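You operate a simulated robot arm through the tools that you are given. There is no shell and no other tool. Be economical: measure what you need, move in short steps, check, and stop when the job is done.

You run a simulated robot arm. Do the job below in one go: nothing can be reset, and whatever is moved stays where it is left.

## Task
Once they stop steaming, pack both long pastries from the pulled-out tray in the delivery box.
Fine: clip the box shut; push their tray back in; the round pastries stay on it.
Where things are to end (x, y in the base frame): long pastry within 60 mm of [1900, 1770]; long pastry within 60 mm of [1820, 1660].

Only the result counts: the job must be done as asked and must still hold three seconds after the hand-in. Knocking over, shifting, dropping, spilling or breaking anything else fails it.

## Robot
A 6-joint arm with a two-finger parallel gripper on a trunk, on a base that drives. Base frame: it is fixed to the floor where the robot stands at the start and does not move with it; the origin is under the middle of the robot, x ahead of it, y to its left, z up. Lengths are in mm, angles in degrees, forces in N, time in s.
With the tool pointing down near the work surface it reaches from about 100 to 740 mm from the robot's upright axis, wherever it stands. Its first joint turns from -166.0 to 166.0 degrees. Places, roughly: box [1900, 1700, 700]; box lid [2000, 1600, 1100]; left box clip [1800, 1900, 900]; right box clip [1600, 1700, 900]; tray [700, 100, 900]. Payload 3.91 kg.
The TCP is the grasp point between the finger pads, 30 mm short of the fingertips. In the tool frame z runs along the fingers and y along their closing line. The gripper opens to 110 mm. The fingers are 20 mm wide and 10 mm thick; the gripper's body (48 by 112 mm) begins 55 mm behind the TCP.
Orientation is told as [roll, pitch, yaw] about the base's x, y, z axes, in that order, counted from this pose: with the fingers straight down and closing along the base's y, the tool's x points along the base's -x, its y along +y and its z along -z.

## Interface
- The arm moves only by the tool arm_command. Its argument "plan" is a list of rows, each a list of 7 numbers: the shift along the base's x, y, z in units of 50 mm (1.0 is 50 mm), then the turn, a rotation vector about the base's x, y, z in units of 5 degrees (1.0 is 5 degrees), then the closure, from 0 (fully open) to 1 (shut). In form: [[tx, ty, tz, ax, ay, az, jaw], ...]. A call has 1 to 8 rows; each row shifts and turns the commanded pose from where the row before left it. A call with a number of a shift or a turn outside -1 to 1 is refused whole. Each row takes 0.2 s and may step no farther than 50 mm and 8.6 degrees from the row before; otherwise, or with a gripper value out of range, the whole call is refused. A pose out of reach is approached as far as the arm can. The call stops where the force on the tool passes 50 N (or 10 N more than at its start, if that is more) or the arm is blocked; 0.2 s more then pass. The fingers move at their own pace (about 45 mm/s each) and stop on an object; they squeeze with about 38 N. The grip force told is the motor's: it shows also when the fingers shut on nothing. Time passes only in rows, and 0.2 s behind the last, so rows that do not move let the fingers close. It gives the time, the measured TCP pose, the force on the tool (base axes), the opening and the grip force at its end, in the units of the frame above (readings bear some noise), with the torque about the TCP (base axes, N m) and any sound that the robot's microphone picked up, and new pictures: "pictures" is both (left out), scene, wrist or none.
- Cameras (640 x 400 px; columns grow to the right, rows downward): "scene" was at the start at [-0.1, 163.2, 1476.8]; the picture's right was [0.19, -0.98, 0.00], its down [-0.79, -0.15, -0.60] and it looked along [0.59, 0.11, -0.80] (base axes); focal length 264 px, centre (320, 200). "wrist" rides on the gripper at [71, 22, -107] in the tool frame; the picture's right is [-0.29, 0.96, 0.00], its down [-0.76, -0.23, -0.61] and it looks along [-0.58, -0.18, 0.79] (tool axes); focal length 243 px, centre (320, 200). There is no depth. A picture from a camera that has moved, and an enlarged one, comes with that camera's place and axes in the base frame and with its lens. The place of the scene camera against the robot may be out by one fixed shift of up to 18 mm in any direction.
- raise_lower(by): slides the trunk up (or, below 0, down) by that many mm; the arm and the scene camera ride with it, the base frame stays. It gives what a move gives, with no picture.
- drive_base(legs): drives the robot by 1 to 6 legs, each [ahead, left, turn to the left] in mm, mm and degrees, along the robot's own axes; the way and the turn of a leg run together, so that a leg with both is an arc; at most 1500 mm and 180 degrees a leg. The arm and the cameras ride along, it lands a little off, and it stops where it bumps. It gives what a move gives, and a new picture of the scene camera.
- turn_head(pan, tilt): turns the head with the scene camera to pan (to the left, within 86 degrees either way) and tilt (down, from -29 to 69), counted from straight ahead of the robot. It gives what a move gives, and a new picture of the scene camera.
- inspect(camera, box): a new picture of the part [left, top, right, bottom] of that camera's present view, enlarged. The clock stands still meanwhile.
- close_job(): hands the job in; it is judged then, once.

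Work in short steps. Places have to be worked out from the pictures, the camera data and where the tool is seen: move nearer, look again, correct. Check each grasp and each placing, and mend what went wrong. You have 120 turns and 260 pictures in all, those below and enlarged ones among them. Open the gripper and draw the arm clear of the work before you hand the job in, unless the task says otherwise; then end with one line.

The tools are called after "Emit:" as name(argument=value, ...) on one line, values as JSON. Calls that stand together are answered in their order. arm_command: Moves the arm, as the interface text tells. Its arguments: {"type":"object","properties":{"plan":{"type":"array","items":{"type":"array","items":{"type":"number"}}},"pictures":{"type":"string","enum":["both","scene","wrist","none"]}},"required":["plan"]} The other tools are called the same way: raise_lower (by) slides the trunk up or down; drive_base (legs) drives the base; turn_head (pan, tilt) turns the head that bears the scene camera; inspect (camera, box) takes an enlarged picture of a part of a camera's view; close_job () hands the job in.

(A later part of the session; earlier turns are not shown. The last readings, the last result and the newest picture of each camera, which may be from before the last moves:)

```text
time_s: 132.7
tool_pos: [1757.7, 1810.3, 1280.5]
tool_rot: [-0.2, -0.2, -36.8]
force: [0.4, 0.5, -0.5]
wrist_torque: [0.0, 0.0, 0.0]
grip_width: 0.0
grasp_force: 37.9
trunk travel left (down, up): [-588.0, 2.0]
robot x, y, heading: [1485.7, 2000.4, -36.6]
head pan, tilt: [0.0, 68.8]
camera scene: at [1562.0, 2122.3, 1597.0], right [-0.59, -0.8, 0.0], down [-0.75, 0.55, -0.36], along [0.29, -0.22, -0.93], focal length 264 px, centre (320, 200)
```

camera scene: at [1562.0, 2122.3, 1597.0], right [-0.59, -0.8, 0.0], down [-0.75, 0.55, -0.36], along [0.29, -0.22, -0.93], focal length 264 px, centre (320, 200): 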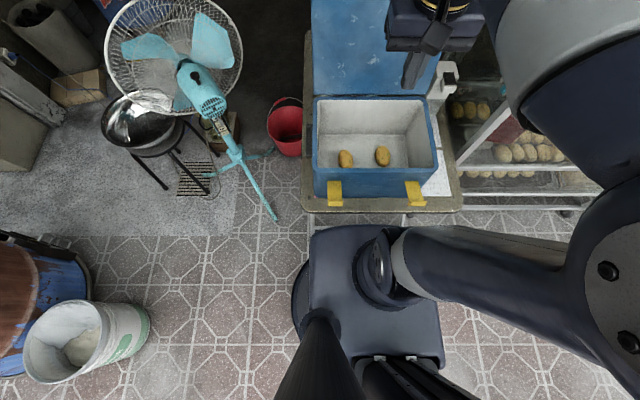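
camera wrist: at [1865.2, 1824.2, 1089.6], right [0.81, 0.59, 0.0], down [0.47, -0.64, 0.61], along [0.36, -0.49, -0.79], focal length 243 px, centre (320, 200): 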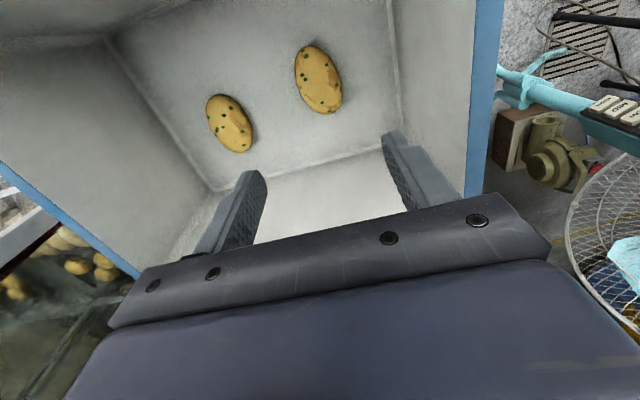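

I am now aligned with the lid centre. I raise the tool and move inward above the lid in steps.

Emit:
arm_command(plan=[[0.3, -0.22, 0.9, 0, 0, 0, 1], [0.73, -0.557, 0, 0, 0, 0, 1], [0.73, -0.557, 0, 0, 0, 0, 1], [0.73, -0.557, 0, 0, 0, 0, 1], [0.73, -0.557, 0, 0, 0, 0, 1], [0.73, -0.557, 0, 0, 0, 0, 1], [0.73, -0.557, 0, 0, 0, 0, 1]], pictures="wrist")

Emit:
turn_head(pan=5, tilt=42)

```text
time_s: 134.3
tool_pos: [1993.3, 1631.5, 1324.9]
tool_rot: [-0.3, 0.1, -36.8]
force: [-0.1, 0.0, 0.3]
wrist_torque: [0.02, -0.01, -0.02]
grip_width: 0.0
grasp_force: 38.7
trunk travel left (down, up): [-588.0, 2.0]
robot x, y, heading: [1486.1, 2001.6, -36.5]
head pan, tilt: [0.0, 68.8]
camera wrist: at [1948.7, 1692.3, 1430.6], right [0.81, 0.59, 0.0], down [0.47, -0.64, 0.61], along [0.36, -0.49, -0.79], focal length 243 px, centre (320, 200)
```

wrist: 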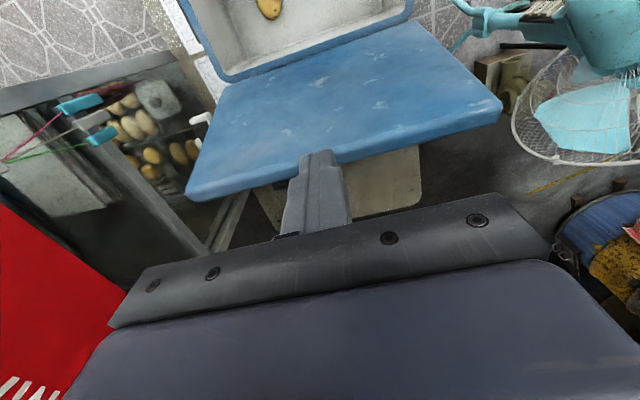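

```text
time_s: 135.2
tool_pos: [1991.1, 1633.3, 1327.0]
tool_rot: [-0.1, -0.1, -36.9]
force: [0.3, 0.1, -0.6]
wrist_torque: [0.02, -0.04, 0.0]
grip_width: 0.0
grasp_force: 37.3
trunk travel left (down, up): [-588.0, 2.0]
robot x, y, heading: [1484.9, 2002.3, -36.5]
head pan, tilt: [5.0, 42.0]
camera scene: at [1587.6, 2112.4, 1630.1], right [-0.52, -0.85, 0.0], down [-0.57, 0.35, -0.74], along [0.63, -0.39, -0.67], focal length 264 px, centre (320, 200)
```

scene: 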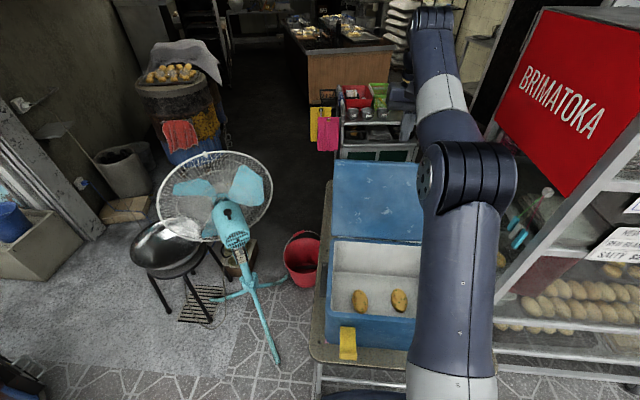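

The wrist view shows a thin lid with its top edge at n≈650 mm inward and z≈1190. I go behind it, and lower the closed fingers with the tips at z≈1150.

Emit:
arm_command(plan=[[0.56, -0.424, 0, 0, 0, 0, 1], [0.56, -0.424, 0, 0, 0, 0, 1], [0.6, -0.454, 0, 0, 0, 0, 1]], pictures="wrist")

```text
time_s: 136.0
tool_pos: [2005.4, 1620.7, 1308.8]
tool_rot: [-0.3, -0.4, -36.8]
force: [0.2, -0.6, -0.3]
wrist_torque: [0.0, 0.01, 0.02]
grip_width: 0.0
grasp_force: 37.8
out of reach, approached as far as the arm can: row 1, 2, 3
trunk travel left (down, up): [-588.0, 2.0]
robot x, y, heading: [1486.4, 1999.2, -36.6]
head pan, tilt: [5.0, 42.0]
camera wrist: at [1961.5, 1681.9, 1415.2], right [0.81, 0.59, 0.0], down [0.47, -0.64, 0.61], along [0.36, -0.49, -0.79], focal length 243 px, centre (320, 200)
```

wrist: 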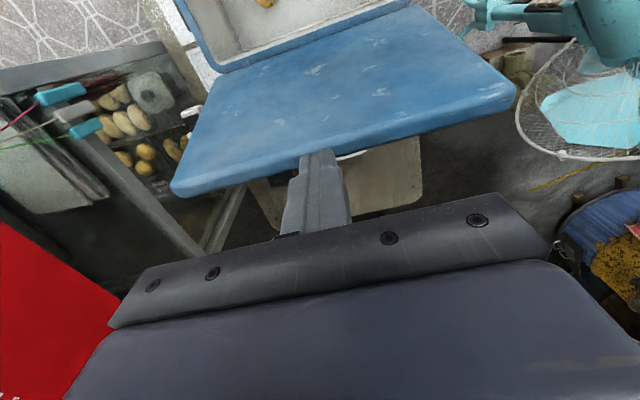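

At this height the arm runs out of reach with the tool vertical. I tilt the fingertips 20° outward, which brings the wrist back within reach.

Emit:
arm_command(plan=[[0, 0, 0, -0.606, -0.795, 0, 1], [0, 0, 0, -0.606, -0.795, 0, 1], [0, 0, 0, -0.606, -0.795, 0, 1], [0, 0, 0, -0.606, -0.795, 0, 1], [0, 0, -0.8, 0, 0, 0, 1]], pictures="wrist")

```text
time_s: 137.2
tool_pos: [2006.1, 1620.4, 1268.9]
tool_rot: [-0.3, -20.2, -36.8]
force: [0.1, -0.9, -0.6]
wrist_torque: [-0.02, 0.02, 0.02]
grip_width: 0.0
grasp_force: 38.2
trunk travel left (down, up): [-588.0, 2.0]
robot x, y, heading: [1486.0, 2000.0, -36.5]
head pan, tilt: [5.0, 42.0]
camera wrist: at [1936.4, 1700.6, 1344.0], right [0.79, 0.6, 0.1], down [0.27, -0.48, 0.83], along [0.55, -0.64, -0.54], focal length 243 px, centre (320, 200)
```

wrist: 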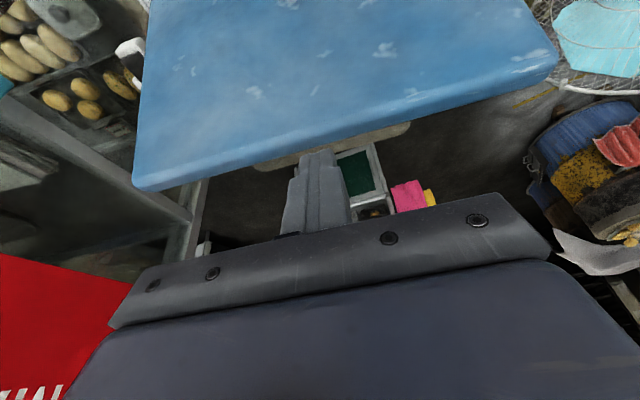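

The tilt worked. I move 92 mm outward, then lower the tool behind the lid.

Emit:
arm_command(plan=[[0.731, -0.557, 0, 0, 0, 0, 1], [0.731, -0.557, 0, 0, 0, 0, 1]], pictures="wrist")

```text
time_s: 137.8
tool_pos: [2080.8, 1562.7, 1267.7]
tool_rot: [-0.4, -19.9, -36.8]
force: [-0.4, 0.1, -0.4]
wrist_torque: [-0.01, -0.01, 0.0]
grip_width: 0.1
grasp_force: 37.9
trunk travel left (down, up): [-588.0, 2.0]
robot x, y, heading: [1486.6, 2006.3, -36.5]
head pan, tilt: [5.0, 42.0]
camera wrist: at [2010.1, 1643.2, 1343.3], right [0.79, 0.6, 0.09], down [0.27, -0.49, 0.83], along [0.55, -0.63, -0.55], focal length 243 px, centre (320, 200)
```

wrist: 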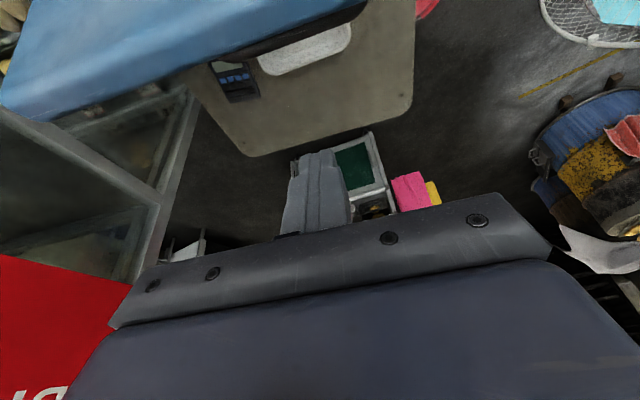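

The fingers are now beyond the lid edge. I lower by 85 mm behind it.

Emit:
arm_command(plan=[[0, 0, -0.6, 0, 0, 0, 1], [0, 0, -0.6, 0, 0, 0, 1], [0, 0, -0.5, 0, 0, 0, 1]], pictures="both")

```text
time_s: 138.6
tool_pos: [2080.7, 1563.6, 1183.6]
tool_rot: [-0.3, -20.1, -36.8]
force: [-0.2, -0.4, -0.7]
wrist_torque: [-0.01, 0.0, 0.04]
grip_width: 0.0
grasp_force: 37.6
trunk travel left (down, up): [-588.0, 2.0]
robot x, y, heading: [1483.6, 2002.5, -36.8]
head pan, tilt: [5.0, 42.0]
camera scene: at [1587.6, 2112.4, 1630.2], right [-0.52, -0.85, 0.0], down [-0.57, 0.35, -0.74], along [0.63, -0.39, -0.67], focal length 264 px, centre (320, 200)
camera wrist: at [2009.7, 1644.0, 1259.1], right [0.79, 0.6, 0.09], down [0.27, -0.48, 0.83], along [0.55, -0.64, -0.54], focal length 243 px, centre (320, 200)
```

scene: 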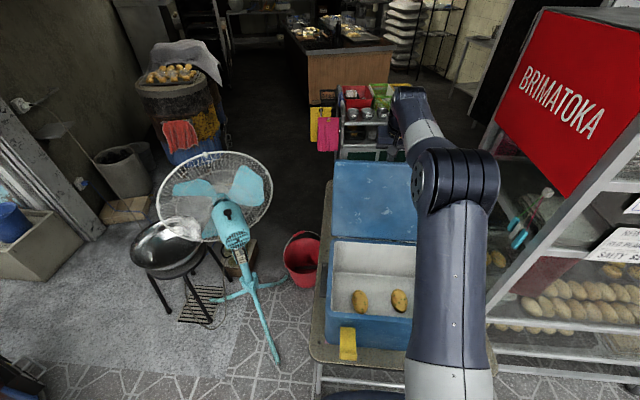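
wrist: 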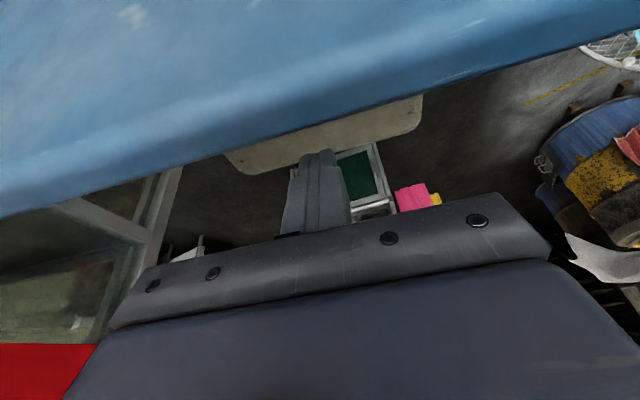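

The fingers are behind the lid. I pull it gently towards the robot and watch the force.

Emit:
arm_command(plan=[[-0.477, 0.364, 0, 0, 0, 0, 1], [-0.477, 0.364, 0, 0, 0, 0, 1], [-0.477, 0.364, 0, 0, 0, 0, 1], [-0.477, 0.364, 0, 0, 0, 0, 1]], pictures="both")

```text
time_s: 139.6
tool_pos: [1983.6, 1638.0, 1184.7]
tool_rot: [-0.3, -20.1, -36.8]
force: [-0.5, 0.8, 0.2]
wrist_torque: [-0.01, -0.01, 0.01]
grip_width: 0.0
grasp_force: 38.3
trunk travel left (down, up): [-588.0, 2.0]
robot x, y, heading: [1485.2, 2001.5, -36.8]
head pan, tilt: [5.0, 42.0]
camera scene: at [1587.1, 2112.8, 1630.2], right [-0.52, -0.85, 0.0], down [-0.57, 0.35, -0.74], along [0.63, -0.39, -0.67], focal length 264 px, centre (320, 200)
camera wrist: at [1913.8, 1719.0, 1260.0], right [0.79, 0.6, 0.09], down [0.27, -0.48, 0.83], along [0.55, -0.64, -0.54], focal length 243 px, centre (320, 200)
```

scene: 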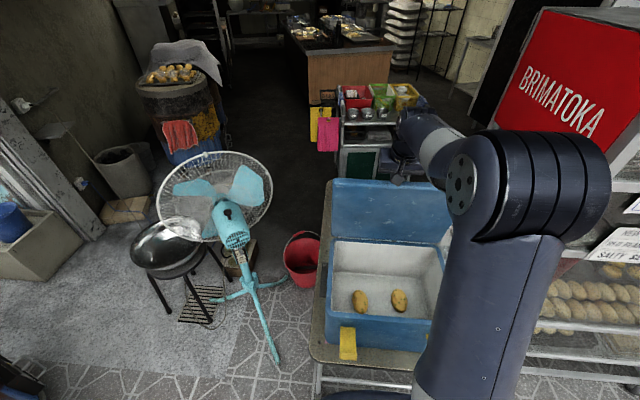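
wrist: 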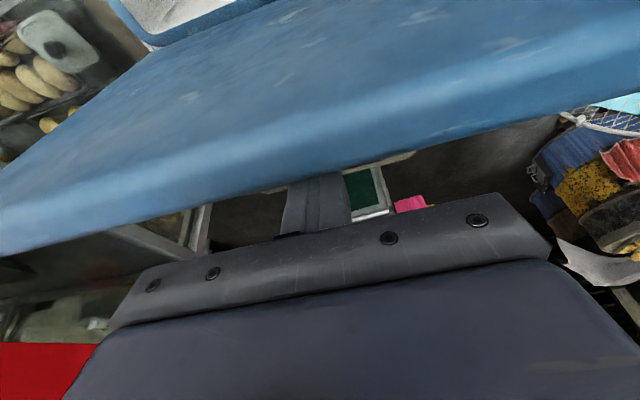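

The lid follows easily and is now about upright. I keep pulling it past vertical.

Emit:
arm_command(plan=[[-0.477, 0.364, 0, 0, 0, 0, 1], [-0.477, 0.364, 0, 0, 0, 0, 1], [-0.477, 0.364, 0, 0, 0, 0, 1]], pictures="both")

```text
time_s: 140.4
tool_pos: [1912.0, 1694.0, 1183.8]
tool_rot: [-0.3, -20.0, -36.7]
force: [0.5, 0.0, 0.0]
wrist_torque: [0.0, -0.04, 0.0]
grip_width: 0.1
grasp_force: 37.5
trunk travel left (down, up): [-588.0, 2.0]
robot x, y, heading: [1485.3, 2000.8, -36.5]
head pan, tilt: [5.0, 42.0]
camera scene: at [1587.2, 2112.7, 1630.1], right [-0.52, -0.85, 0.0], down [-0.57, 0.35, -0.74], along [0.63, -0.39, -0.67], focal length 264 px, centre (320, 200)
camera wrist: at [1841.2, 1773.6, 1258.8], right [0.79, 0.6, 0.09], down [0.27, -0.48, 0.83], along [0.55, -0.64, -0.55], focal length 243 px, centre (320, 200)
```

scene: 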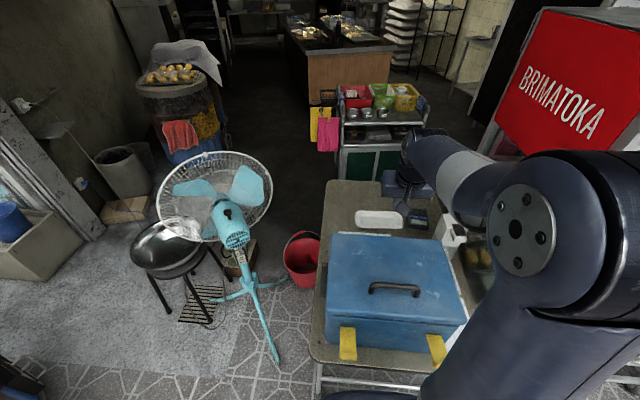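
wrist: 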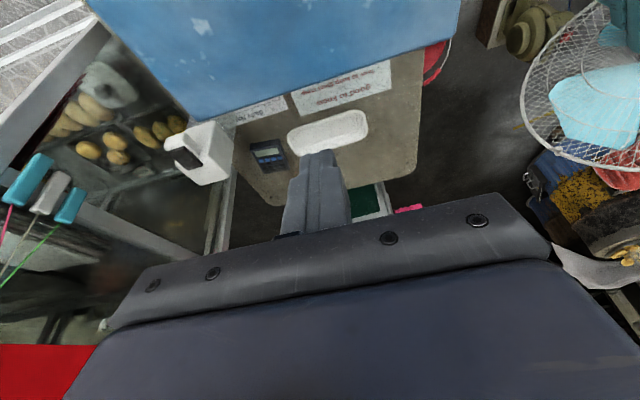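

The lid has swung shut. I back the arm away, undo the tilt and look at the clips.

Emit:
arm_command(plan=[[-0.5, 0.38, 0.6, 0.606, 0.795, 0, 1], [-0.6, 0.45, 0.3, 0.606, 0.795, 0, 1], [-0.6, 0.45, 0, 0.606, 0.795, 0, 1], [-0.6, 0.45, 0, 0.606, 0.795, 0, 1], [-0.6, 0.45, 0, 0, 0, 0, 1], [-0.6, 0.45, 0, 0, 0, 0, 1]], pictures="both")

Emit:
inspect(camera="scene", box=[310, 210, 490, 390])

Emit:
inspect(camera="wrist", box=[180, 0, 500, 230])

```text
time_s: 141.8
tool_pos: [1736.9, 1824.5, 1229.3]
tool_rot: [-0.2, -0.1, -36.8]
force: [0.8, 0.3, -0.6]
wrist_torque: [0.03, 0.02, -0.02]
grip_width: 0.0
grasp_force: 37.6
trunk travel left (down, up): [-588.0, 2.0]
robot x, y, heading: [1487.5, 1999.3, -36.8]
head pan, tilt: [5.0, 42.0]
camera scene: at [1586.8, 2113.0, 1630.2], right [-0.52, -0.85, 0.0], down [-0.57, 0.35, -0.74], along [0.63, -0.39, -0.67], focal length 264 px, centre (320, 200)
camera wrist: at [1691.6, 1884.6, 1335.2], right [0.81, 0.59, 0.0], down [0.47, -0.64, 0.61], along [0.36, -0.49, -0.79], focal length 243 px, centre (320, 200)
```

scene: 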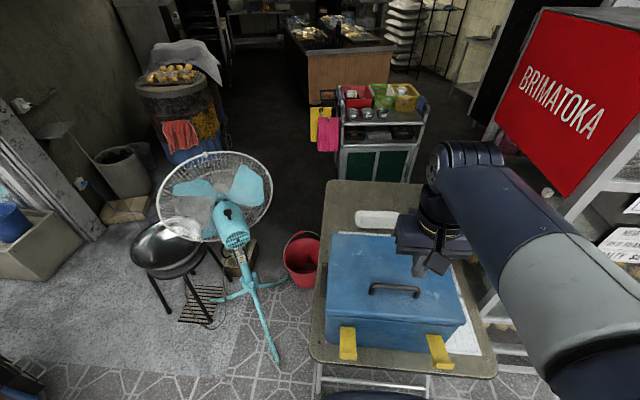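
wrist: 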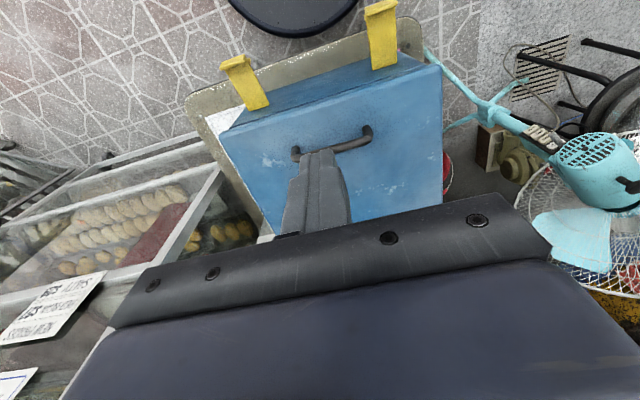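

```text
2.22 times, centred on (400, 300) of scene
camera zoom: at [1586.8, 2113.0, 1630.2], right [-0.52, -0.85, 0.0], down [-0.57, 0.35, -0.74], along [0.63, -0.39, -0.67], focal length 587 px, centre (142, -22)
```

zoom: 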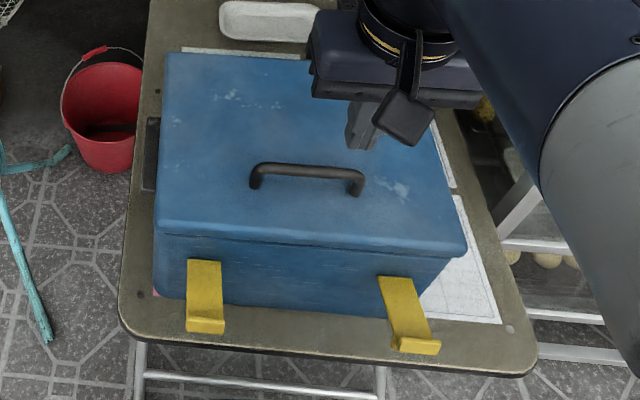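

```text
1.74 times, centred on (340, 115) of wrist
camera zoom: at [1691.6, 1884.6, 1335.2], right [0.81, 0.59, 0.0], down [0.47, -0.64, 0.61], along [0.36, -0.49, -0.79], focal length 422 px, centre (285, 348)
```

zoom: 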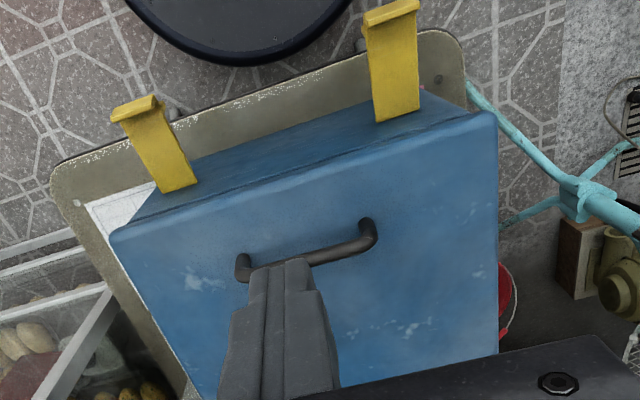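

The lid is closed. Each clip is a plate sticking out from the front with a lip at its end, so it needs to be rotated up over the lid. I back off and lower the trunk to see them side-on.

Emit:
drive_base(legs=[[-230, 0, 0]])

Emit:
raise_lower(by=-330)

Emit:
turn_head(pan=3, tilt=28)

Emit:
inspect(camera="scene", box=[270, 160, 430, 320])

Emit:
inspect(camera="wrist", box=[0, 0, 640, 400])

```text
time_s: 143.5
tool_pos: [1553.4, 1960.2, 1229.5]
tool_rot: [-0.2, -0.1, -36.6]
force: [0.1, 0.2, 0.5]
wrist_torque: [-0.01, -0.07, -0.03]
grip_width: 0.0
grasp_force: 37.2
trunk travel left (down, up): [-588.0, 2.0]
robot x, y, heading: [1302.6, 2137.6, -36.4]
head pan, tilt: [5.0, 42.0]
camera scene: at [1401.6, 2250.0, 1630.2], right [-0.52, -0.85, 0.0], down [-0.57, 0.35, -0.74], along [0.63, -0.39, -0.67], focal length 264 px, centre (320, 200)
```

scene: 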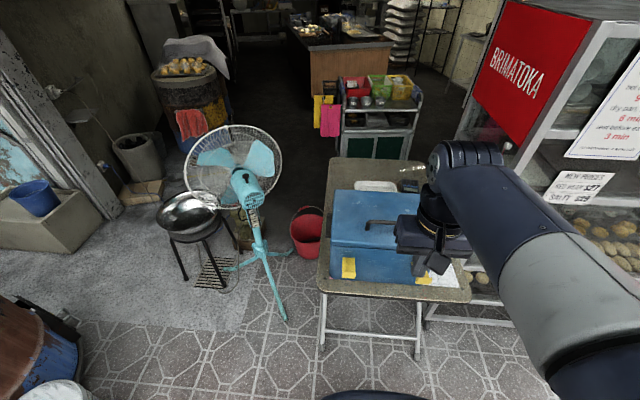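

```text
time_s: 146.8
tool_pos: [1552.1, 1960.2, 899.1]
tool_rot: [-0.1, -0.1, -36.8]
force: [-0.5, -0.9, -0.5]
wrist_torque: [0.02, 0.0, 0.02]
grip_width: 0.2
grasp_force: 37.3
trunk travel left (down, up): [-258.0, 332.0]
robot x, y, heading: [1303.0, 2137.9, -36.6]
head pan, tilt: [5.0, 42.0]
```

```text
time_s: 147.5
tool_pos: [1551.8, 1961.5, 898.0]
tool_rot: [-0.2, -0.1, -36.6]
force: [-0.5, -0.7, -0.6]
wrist_torque: [-0.02, -0.05, -0.01]
grip_width: 0.0
grasp_force: 37.6
trunk travel left (down, up): [-258.0, 332.0]
robot x, y, heading: [1301.5, 2137.2, -36.2]
head pan, tilt: [3.0, 28.0]
camera scene: at [1406.8, 2243.0, 1321.6], right [-0.55, -0.83, 0.0], down [-0.39, 0.26, -0.88], along [0.74, -0.49, -0.47], focal length 264 px, centre (320, 200)
```

scene: 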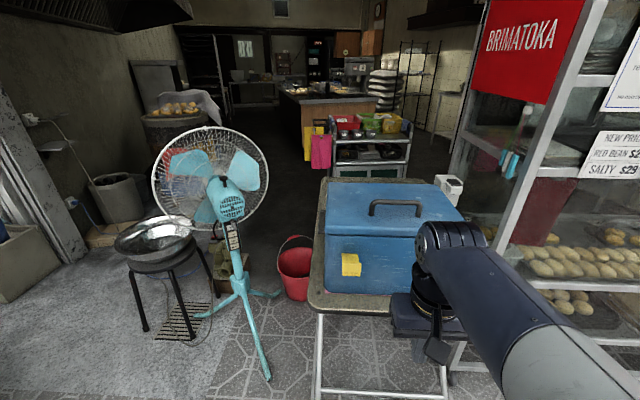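

```text
2.50 times, centred on (350, 240) of scene
camera zoom: at [1406.8, 2243.0, 1321.6], right [-0.55, -0.83, 0.0], down [-0.39, 0.26, -0.88], along [0.74, -0.49, -0.47], focal length 660 px, centre (245, 100)
```

zoom: 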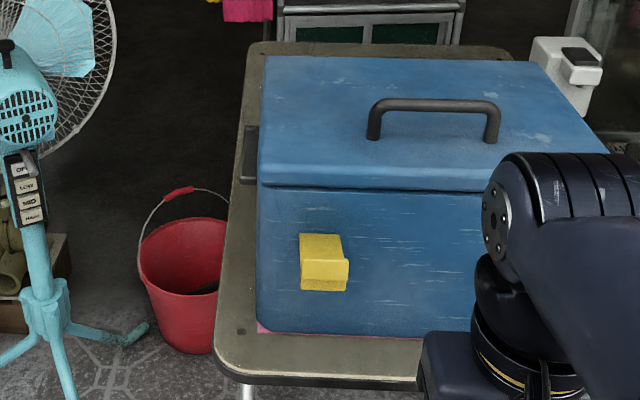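

```text
1.00 times, centred on (320, 200) of wrist (not enlarged: the box is as wide or as high as the picture)
camera zoom: at [1507.4, 2021.2, 1005.1], right [0.81, 0.59, 0.0], down [0.47, -0.64, 0.61], along [0.36, -0.49, -0.79], focal length 243 px, centre (320, 200)
```

zoom: 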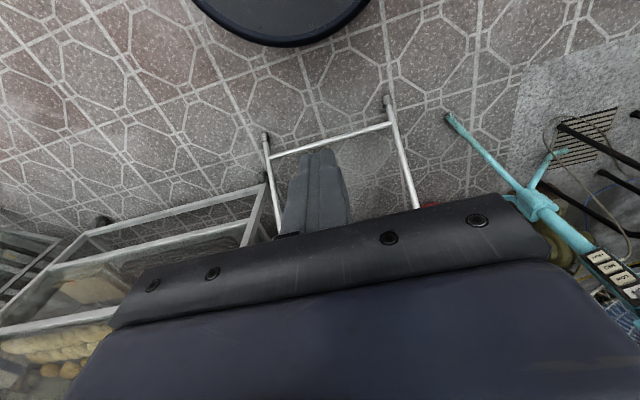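

The clips are L-shaped plates about 76 mm long at z≈889, with the lip up at n≈212 and the lid top at z≈966. I'll point the tool horizontally inward and lift each one from below. First I turn the tool horizontal in front of the left clip.

Emit:
arm_command(plan=[[0.336, 0.045, 0, -0.727, -0.954, 0, 1], [0.336, 0.045, 0, -0.727, -0.954, 0, 1], [0.336, 0.045, 0, -0.727, -0.954, 0, 1], [0.336, 0.045, 0, -0.727, -0.954, 0, 1], [0.336, 0.045, 0, -0.727, -0.954, 0, 1], [0.336, 0.045, 0, -0.727, -0.954, 0, 1], [0.336, 0.045, 0, -0.727, -0.954, 0, 1], [0.336, 0.045, 0, -0.727, -0.954, 0, 1]], pictures="scene")

```text
time_s: 149.3
tool_pos: [1687.1, 1978.6, 898.9]
tool_rot: [-0.7, -48.0, -36.5]
force: [-0.1, 0.5, 1.5]
wrist_torque: [0.01, 0.03, 0.02]
grip_width: 0.0
grasp_force: 38.0
trunk travel left (down, up): [-258.0, 332.0]
robot x, y, heading: [1301.4, 2138.6, -36.4]
head pan, tilt: [3.0, 28.0]
camera scene: at [1406.7, 2243.0, 1321.6], right [-0.55, -0.83, 0.0], down [-0.39, 0.26, -0.88], along [0.74, -0.49, -0.47], focal length 264 px, centre (320, 200)
```

scene: 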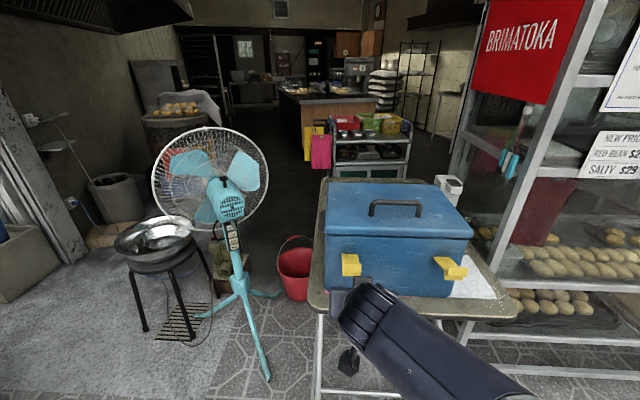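

I finish the tilt to horizontal while lowering to z≈858.

Emit:
arm_command(plan=[[0, 0, -0.114, -0.727, -0.954, 0, 1], [0, 0, -0.114, -0.727, -0.954, 0, 1], [0, 0, -0.114, -0.727, -0.954, 0, 1], [0, 0, -0.114, -0.727, -0.954, 0, 1], [0, 0, -0.114, -0.727, -0.954, 0, 1], [0, 0, -0.114, -0.727, -0.954, 0, 1], [0, 0, -0.114, -0.727, -0.954, 0, 1]], pictures="both")

Emit:
inspect(camera="scene", box=[290, 210, 450, 350])

```text
time_s: 150.9
tool_pos: [1686.8, 1978.4, 858.2]
tool_rot: [-105.4, -89.4, 68.1]
force: [0.2, 0.0, 0.0]
wrist_torque: [0.01, -0.01, -0.01]
grip_width: 0.3
grasp_force: 37.7
trunk travel left (down, up): [-258.0, 332.0]
robot x, y, heading: [1300.1, 2137.3, -36.7]
head pan, tilt: [3.0, 28.0]
camera scene: at [1406.4, 2243.0, 1321.7], right [-0.55, -0.83, 0.0], down [-0.39, 0.26, -0.88], along [0.74, -0.49, -0.47], focal length 264 px, centre (320, 200)
camera wrist: at [1613.3, 2060.7, 786.8], right [0.58, 0.76, 0.28], down [-0.62, 0.19, 0.76], along [0.53, -0.62, 0.58], focal length 243 px, centre (320, 200)
```

scene: 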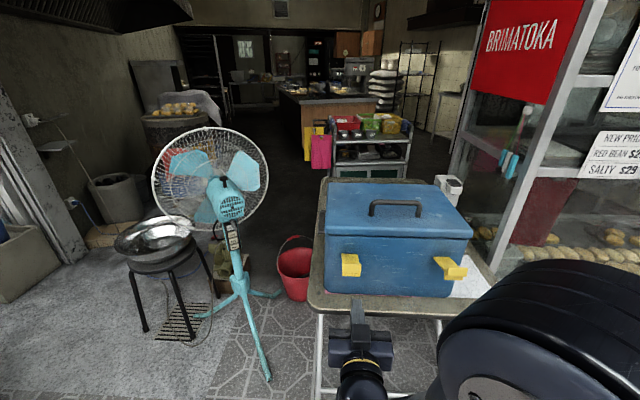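
wrist: 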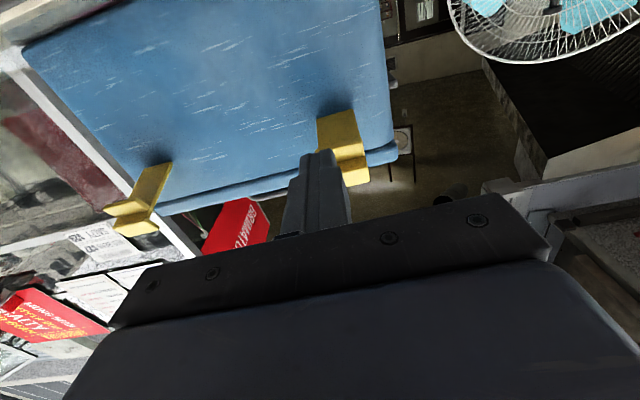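

```text
2.86 times, centred on (370, 280) of scene
camera zoom: at [1406.4, 2243.0, 1321.7], right [-0.55, -0.83, 0.0], down [-0.39, 0.26, -0.88], along [0.74, -0.49, -0.47], focal length 754 px, centre (177, -29)
```

zoom: 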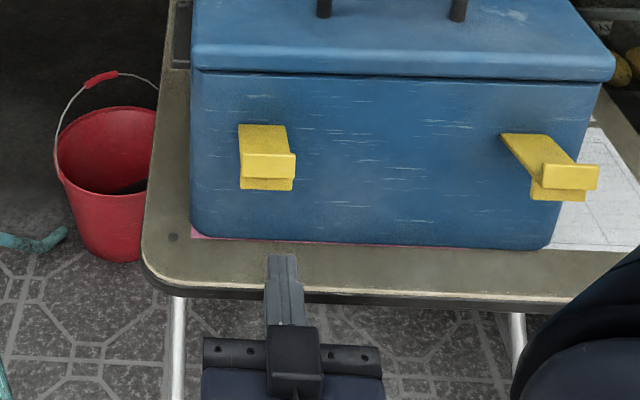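

The tool tip seen against the scene camera shows a bias of about 12 mm, which puts the left clip at m≈2608. I shift left 12 mm and slide the fingers under the plate.

Emit:
arm_command(plan=[[0.145, 0.19, 0, 0, 0, 0, 1], [0.58, -0.442, 0, 0, 0, 0, 1], [0.58, -0.442, 0, 0, 0, 0, 1]], pictures="wrist")

Emit:
inspect(camera="scene", box=[290, 210, 450, 350])

```text
time_s: 151.7
tool_pos: [1752.8, 1942.2, 856.7]
tool_rot: [-92.2, -89.5, 54.8]
force: [-0.8, -0.1, -0.3]
wrist_torque: [0.01, 0.01, -0.03]
grip_width: 0.4
grasp_force: 37.5
trunk travel left (down, up): [-258.0, 332.0]
robot x, y, heading: [1302.6, 2135.5, -36.0]
head pan, tilt: [3.0, 28.0]
camera wrist: at [1679.2, 2024.4, 786.3], right [0.58, 0.76, 0.28], down [-0.62, 0.19, 0.76], along [0.53, -0.62, 0.58], focal length 243 px, centre (320, 200)
```

wrist: 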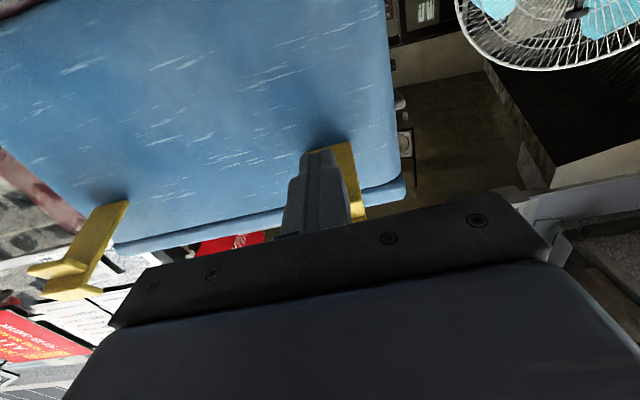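

```text
2.86 times, centred on (370, 280) of scene
camera zoom: at [1406.6, 2243.2, 1321.6], right [-0.55, -0.83, 0.0], down [-0.39, 0.26, -0.88], along [0.74, -0.49, -0.47], focal length 754 px, centre (177, -29)
```

zoom: 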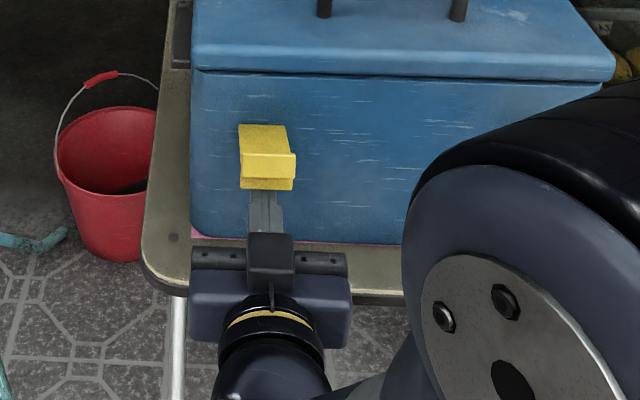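

The finger is under the clip and lined up. I raise it slowly.

Emit:
arm_command(plan=[[0, 0, 0.4, 0, 0, 0, 1], [0, 0, 0.4, 0, 0, 0, 1], [0, 0, 0.4, 0, 0, 0, 1], [0, 0, 0.4, 0, 0, 0, 1]], pictures="wrist")

Emit:
inspect(camera="scene", box=[290, 210, 450, 350])

```text
time_s: 152.7
tool_pos: [1752.5, 1942.7, 939.6]
tool_rot: [-93.6, -89.5, 56.2]
force: [0.4, -0.4, 0.2]
wrist_torque: [0.02, 0.03, -0.03]
grip_width: 0.1
grasp_force: 37.3
trunk travel left (down, up): [-258.0, 332.0]
robot x, y, heading: [1302.1, 2138.1, -36.4]
head pan, tilt: [3.0, 28.0]
camera wrist: at [1679.6, 2025.5, 866.7], right [0.58, 0.76, 0.28], down [-0.62, 0.19, 0.76], along [0.53, -0.62, 0.58], focal length 243 px, centre (320, 200)
```

wrist: 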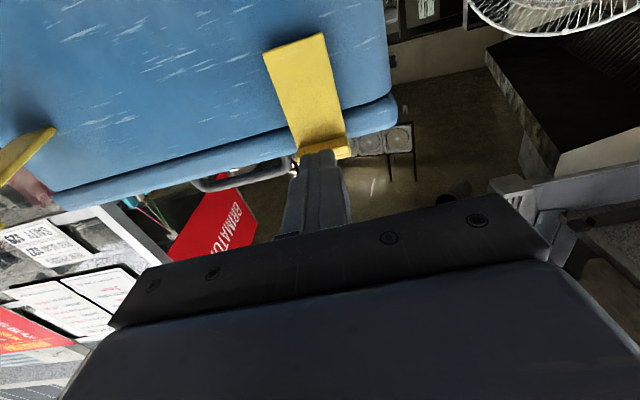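

```text
2.86 times, centred on (370, 280) of scene
camera zoom: at [1407.0, 2243.0, 1321.6], right [-0.55, -0.83, 0.0], down [-0.39, 0.26, -0.88], along [0.74, -0.49, -0.47], focal length 754 px, centre (177, -29)
```

zoom: 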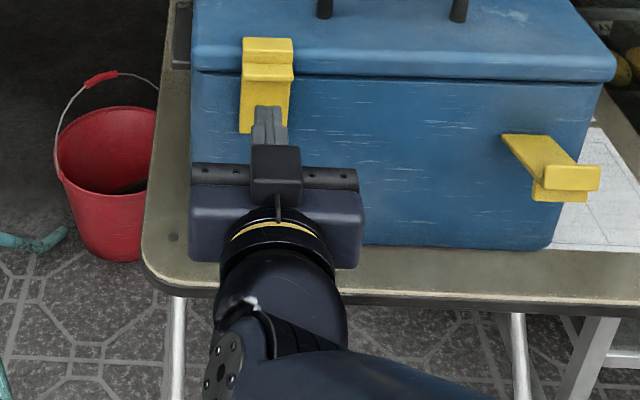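

The clip has swung up. I push it inward to seat it, watching the force.

Emit:
arm_command(plan=[[0.24, -0.182, 0, 0, 0, 0, 1], [0.24, -0.182, 0, 0, 0, 0, 1]], pictures="none")

Emit:
arm_command(plan=[[0.1, -0.076, 0, 0, 0, 0, 1], [0.1, -0.076, 0, 0, 0, 0, 1]], pictures="wrist")

Emit:
inspect(camera="scene", box=[290, 210, 450, 350])

```text
time_s: 153.3
tool_pos: [1776.0, 1925.8, 938.5]
tool_rot: [-94.8, -89.4, 57.3]
force: [-1.7, 2.5, 0.5]
wrist_torque: [-0.01, -0.03, 0.02]
grip_width: 0.0
grasp_force: 37.8
trunk travel left (down, up): [-258.0, 332.0]
robot x, y, heading: [1301.8, 2137.1, -36.1]
head pan, tilt: [3.0, 28.0]
```

```text
time_s: 153.9
tool_pos: [1787.2, 1918.0, 939.3]
tool_rot: [-92.2, -89.5, 54.9]
force: [-1.3, 2.9, 0.4]
wrist_torque: [-0.05, -0.01, 0.05]
grip_width: 0.0
grasp_force: 38.1
trunk travel left (down, up): [-258.0, 332.0]
robot x, y, heading: [1298.6, 2133.7, -36.4]
head pan, tilt: [3.0, 28.0]
camera wrist: at [1713.0, 2000.0, 866.8], right [0.58, 0.76, 0.28], down [-0.62, 0.19, 0.76], along [0.53, -0.62, 0.58], focal length 243 px, centre (320, 200)
```

wrist: 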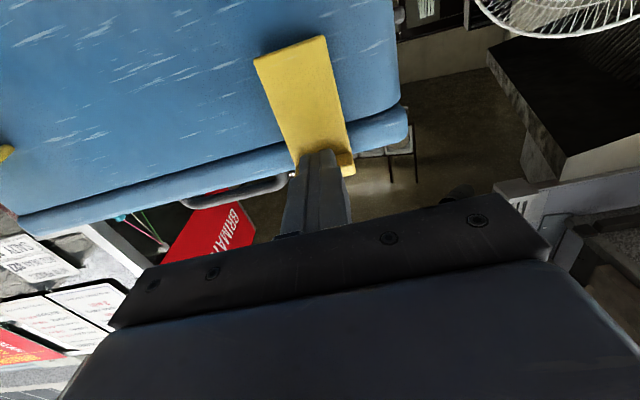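

```text
2.86 times, centred on (370, 280) of scene
camera zoom: at [1406.7, 2243.4, 1321.6], right [-0.55, -0.83, 0.0], down [-0.39, 0.26, -0.88], along [0.74, -0.49, -0.47], focal length 754 px, centre (177, -29)
```

zoom: 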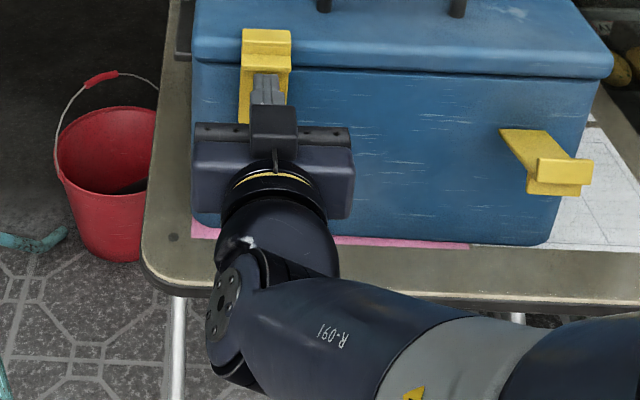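

The light push slid the box back a few millimetres, so the clip is already fully up. I stop pushing, back off and inspect.

Emit:
arm_command(plan=[[-0.4, 0.303, 0, 0, 0, 0, 1], [-0.6, 0.454, 0, 0, 0, 0, 1], [-0.6, 0.454, 0, 0, 0, 0, 1]], pictures="wrist")

Emit:
inspect(camera="scene", box=[310, 170, 490, 310])

```text
time_s: 154.7
tool_pos: [1706.1, 1980.3, 939.0]
tool_rot: [-88.1, -89.5, 50.7]
force: [0.4, -0.6, -0.1]
wrist_torque: [-0.03, -0.01, -0.02]
grip_width: 0.0
grasp_force: 37.6
trunk travel left (down, up): [-258.0, 332.0]
robot x, y, heading: [1302.3, 2138.8, -36.5]
head pan, tilt: [3.0, 28.0]
camera wrist: at [1632.8, 2060.5, 866.9], right [0.58, 0.76, 0.28], down [-0.62, 0.19, 0.76], along [0.53, -0.62, 0.58], focal length 243 px, centre (320, 200)
```

wrist: 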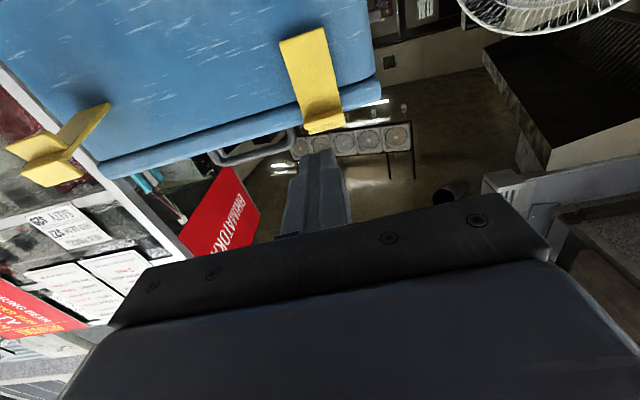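

```text
2.86 times, centred on (400, 240) of scene
camera zoom: at [1407.3, 2242.8, 1321.6], right [-0.55, -0.83, 0.0], down [-0.39, 0.26, -0.88], along [0.74, -0.49, -0.47], focal length 754 px, centre (91, 86)
```

zoom: 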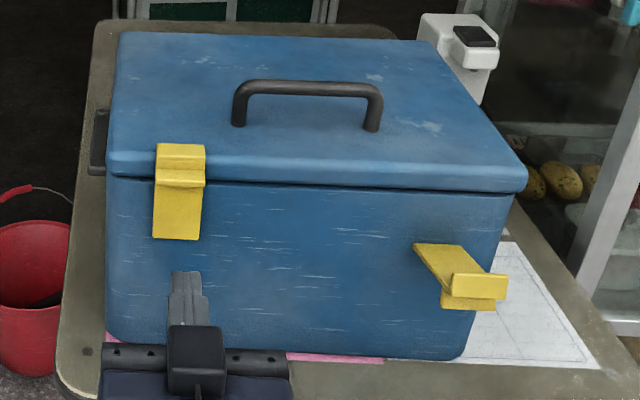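

The left clip is up over the lid. I lower the tool and shift 234 mm right to the other clip at m≈2374.

Emit:
arm_command(plan=[[-0.24, 0.18, -0.8, 0, 0, 0, 1], [0, 0, -0.84, 0, 0, 0, 1], [-0.567, -0.744, 0, 0, 0, 0, 1], [-0.567, -0.744, 0, 0, 0, 0, 1], [-0.567, -0.744, 0, 0, 0, 0, 1], [-0.567, -0.744, 0, 0, 0, 0, 1], [-0.567, -0.744, 0, 0, 0, 0, 1]], pictures="both")

Emit:
inspect(camera="scene", box=[310, 210, 490, 350])

```text
time_s: 156.3
tool_pos: [1641.6, 1921.8, 879.6]
tool_rot: [-178.9, -88.1, 141.6]
force: [0.4, -1.0, -0.2]
wrist_torque: [-0.01, 0.02, 0.02]
grip_width: 0.0
grasp_force: 37.7
out of reach, approached as far as the arm can: row 4, 5, 6, 7
trunk travel left (down, up): [-258.0, 332.0]
robot x, y, heading: [1301.5, 2140.1, -36.6]
head pan, tilt: [3.0, 28.0]
camera scene: at [1406.8, 2243.0, 1321.6], right [-0.55, -0.83, 0.0], down [-0.39, 0.26, -0.88], along [0.74, -0.49, -0.47], focal length 264 px, centre (320, 200)
camera wrist: at [1570.8, 2003.6, 803.9], right [0.58, 0.76, 0.29], down [-0.64, 0.2, 0.74], along [0.51, -0.61, 0.61], focal length 243 px, centre (320, 200)
```

scene: 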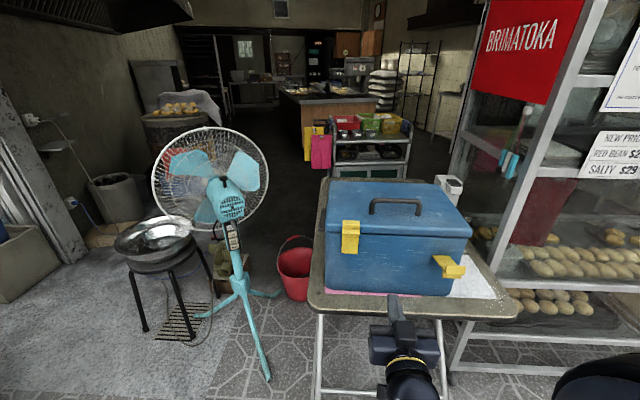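
wrist: 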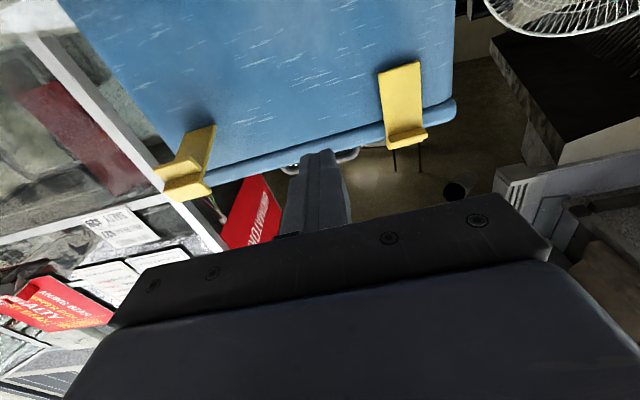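

```text
2.86 times, centred on (400, 280) of scene
camera zoom: at [1406.8, 2243.0, 1321.6], right [-0.55, -0.83, 0.0], down [-0.39, 0.26, -0.88], along [0.74, -0.49, -0.47], focal length 754 px, centre (91, -29)
```

zoom: 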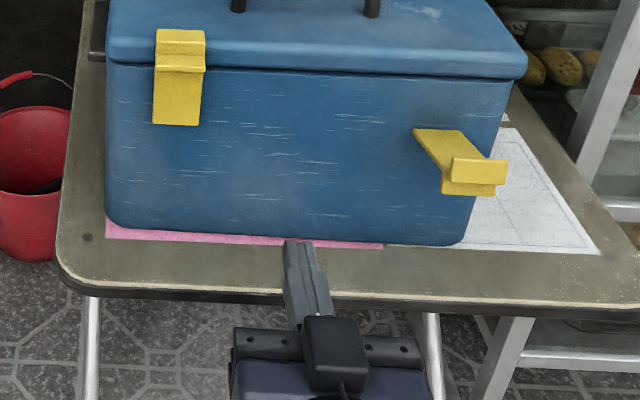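

The wrist is too close to the robot axis to go further sideways. I drive the base 148 mm to its right instead.

Emit:
drive_base(legs=[[0, -148, 0]])

Emit:
arm_command(plan=[[0, 0, -0.42, 0, 0, 0, 1]], pictures="wrist")

Emit:
inspect(camera="scene", box=[260, 190, 440, 330])

```text
time_s: 157.7
tool_pos: [1553.9, 1804.5, 878.3]
tool_rot: [-179.9, -88.2, 142.2]
force: [0.4, 0.8, -0.1]
wrist_torque: [0.02, -0.01, 0.01]
grip_width: 0.1
grasp_force: 37.6
trunk travel left (down, up): [-258.0, 332.0]
robot x, y, heading: [1212.0, 2019.9, -36.7]
head pan, tilt: [3.0, 28.0]
camera scene: at [1319.7, 2124.9, 1321.6], right [-0.55, -0.83, 0.0], down [-0.39, 0.26, -0.88], along [0.74, -0.49, -0.47], focal length 264 px, centre (320, 200)
```

scene: 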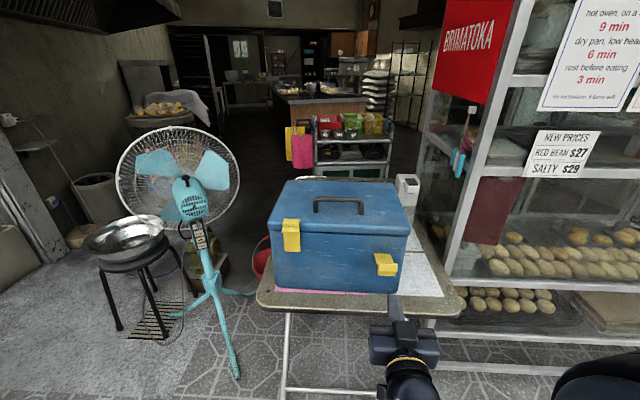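

```text
time_s: 158.1
tool_pos: [1556.1, 1803.7, 875.6]
tool_rot: [-168.4, -88.0, 130.8]
force: [-0.8, 0.6, 0.1]
wrist_torque: [-0.03, 0.01, -0.02]
grip_width: 0.1
grasp_force: 37.7
out of reach, approached as far as the arm can: row 1
trunk travel left (down, up): [-258.0, 332.0]
robot x, y, heading: [1215.4, 2019.0, -36.4]
head pan, tilt: [3.0, 28.0]
camera wrist: at [1485.4, 1884.4, 800.0], right [0.58, 0.77, 0.28], down [-0.64, 0.21, 0.74], along [0.51, -0.61, 0.61], focal length 243 px, centre (320, 200)
```

wrist: 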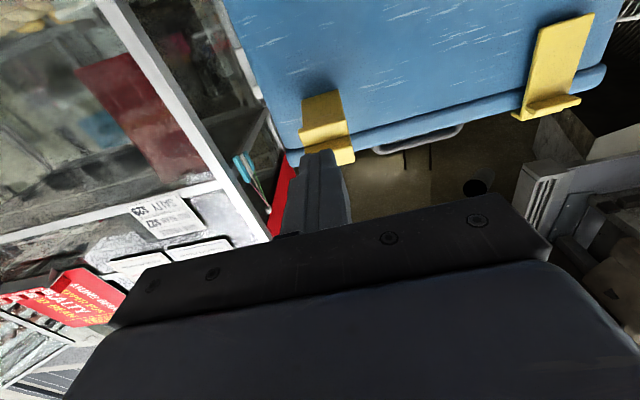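

```text
2.86 times, centred on (350, 260) of scene
camera zoom: at [1319.6, 2124.8, 1321.6], right [-0.55, -0.83, 0.0], down [-0.39, 0.26, -0.88], along [0.74, -0.49, -0.47], focal length 754 px, centre (234, 29)
```

zoom: 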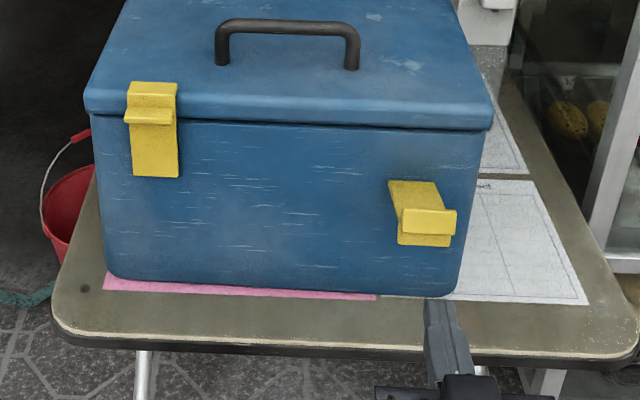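

Lateral alignment is good (m≈2378), but I can't lower this close in. I back off 60 mm, lower, then reach in.

Emit:
drive_base(legs=[[-60, 0, 0]])

Emit:
arm_command(plan=[[0.795, -0.606, 0, 0, 0, 0, 1], [0, 0, -0.3, 0, 0, 0, 1]], pictures="wrist")

```text
time_s: 159.1
tool_pos: [1508.2, 1838.9, 876.6]
tool_rot: [-168.6, -87.9, 130.9]
force: [0.4, -0.6, -0.1]
wrist_torque: [0.0, 0.02, 0.03]
grip_width: 0.0
grasp_force: 37.9
trunk travel left (down, up): [-258.0, 332.0]
robot x, y, heading: [1166.8, 2056.2, -36.5]
head pan, tilt: [3.0, 28.0]
camera scene: at [1271.7, 2160.3, 1321.6], right [-0.55, -0.83, 0.0], down [-0.39, 0.26, -0.88], along [0.74, -0.49, -0.47], focal length 264 px, centre (320, 200)
```

scene: 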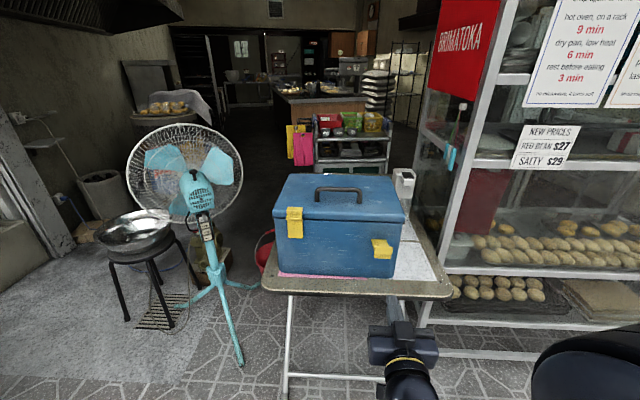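

```text
time_s: 159.7
tool_pos: [1554.3, 1818.9, 862.7]
tool_rot: [-154.0, -88.0, 116.2]
force: [0.3, 0.3, -0.7]
wrist_torque: [0.01, -0.01, -0.02]
grip_width: 0.2
grasp_force: 38.0
out of reach, approached as far as the arm can: row 1, 2
trunk travel left (down, up): [-258.0, 332.0]
robot x, y, heading: [1163.9, 2053.7, -36.4]
head pan, tilt: [3.0, 28.0]
camera wrist: at [1482.2, 1900.5, 787.4], right [0.58, 0.77, 0.28], down [-0.63, 0.21, 0.74], along [0.51, -0.61, 0.61], focal length 243 px, centre (320, 200)
```

wrist: 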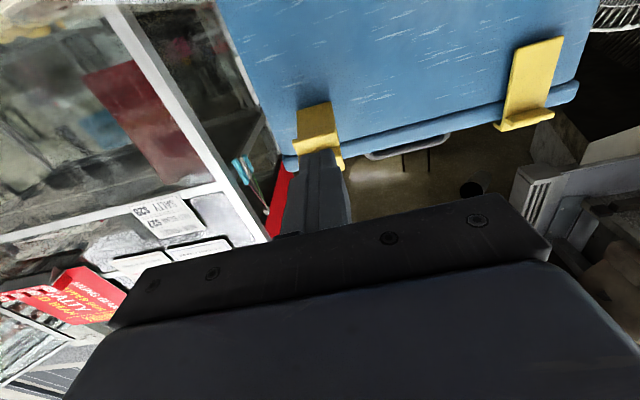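

I move in under the right clip, correcting 9 mm to the right.

Emit:
arm_command(plan=[[0.645, -0.605, 0, 0, 0, 0, 1], [0.645, -0.605, 0, 0, 0, 0, 1]], pictures="wrist")

Emit:
inspect(camera="scene", box=[280, 190, 440, 330])

```text
time_s: 160.3
tool_pos: [1626.9, 1782.4, 859.8]
tool_rot: [-169.3, -88.1, 131.2]
force: [0.6, -0.5, -0.1]
wrist_torque: [-0.01, 0.01, 0.01]
grip_width: 0.1
grasp_force: 37.6
out of reach, approached as far as the arm can: row 1, 2
trunk travel left (down, up): [-258.0, 332.0]
robot x, y, heading: [1167.7, 2053.2, -36.8]
head pan, tilt: [3.0, 28.0]
camera wrist: at [1556.8, 1864.3, 784.7], right [0.58, 0.76, 0.28], down [-0.64, 0.21, 0.74], along [0.5, -0.61, 0.61], focal length 243 px, centre (320, 200)
```

wrist: 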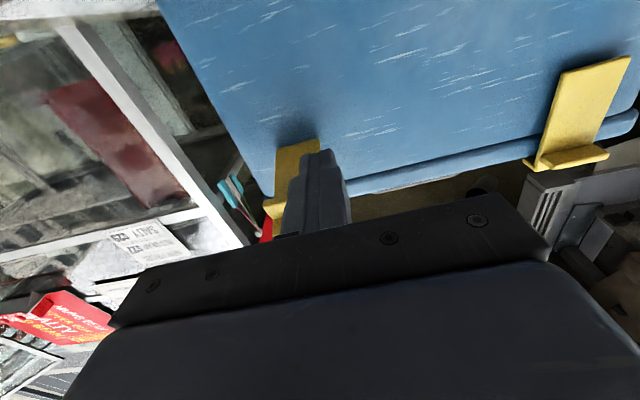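

```text
2.86 times, centred on (360, 260) of scene
camera zoom: at [1271.2, 2160.5, 1321.7], right [-0.55, -0.83, 0.0], down [-0.39, 0.26, -0.88], along [0.74, -0.49, -0.47], focal length 754 px, centre (206, 29)
```

zoom: 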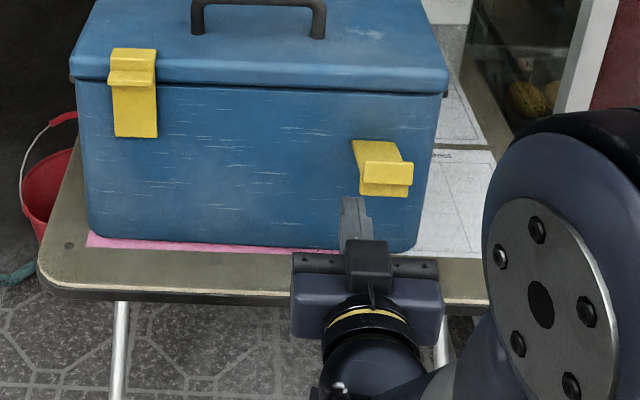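

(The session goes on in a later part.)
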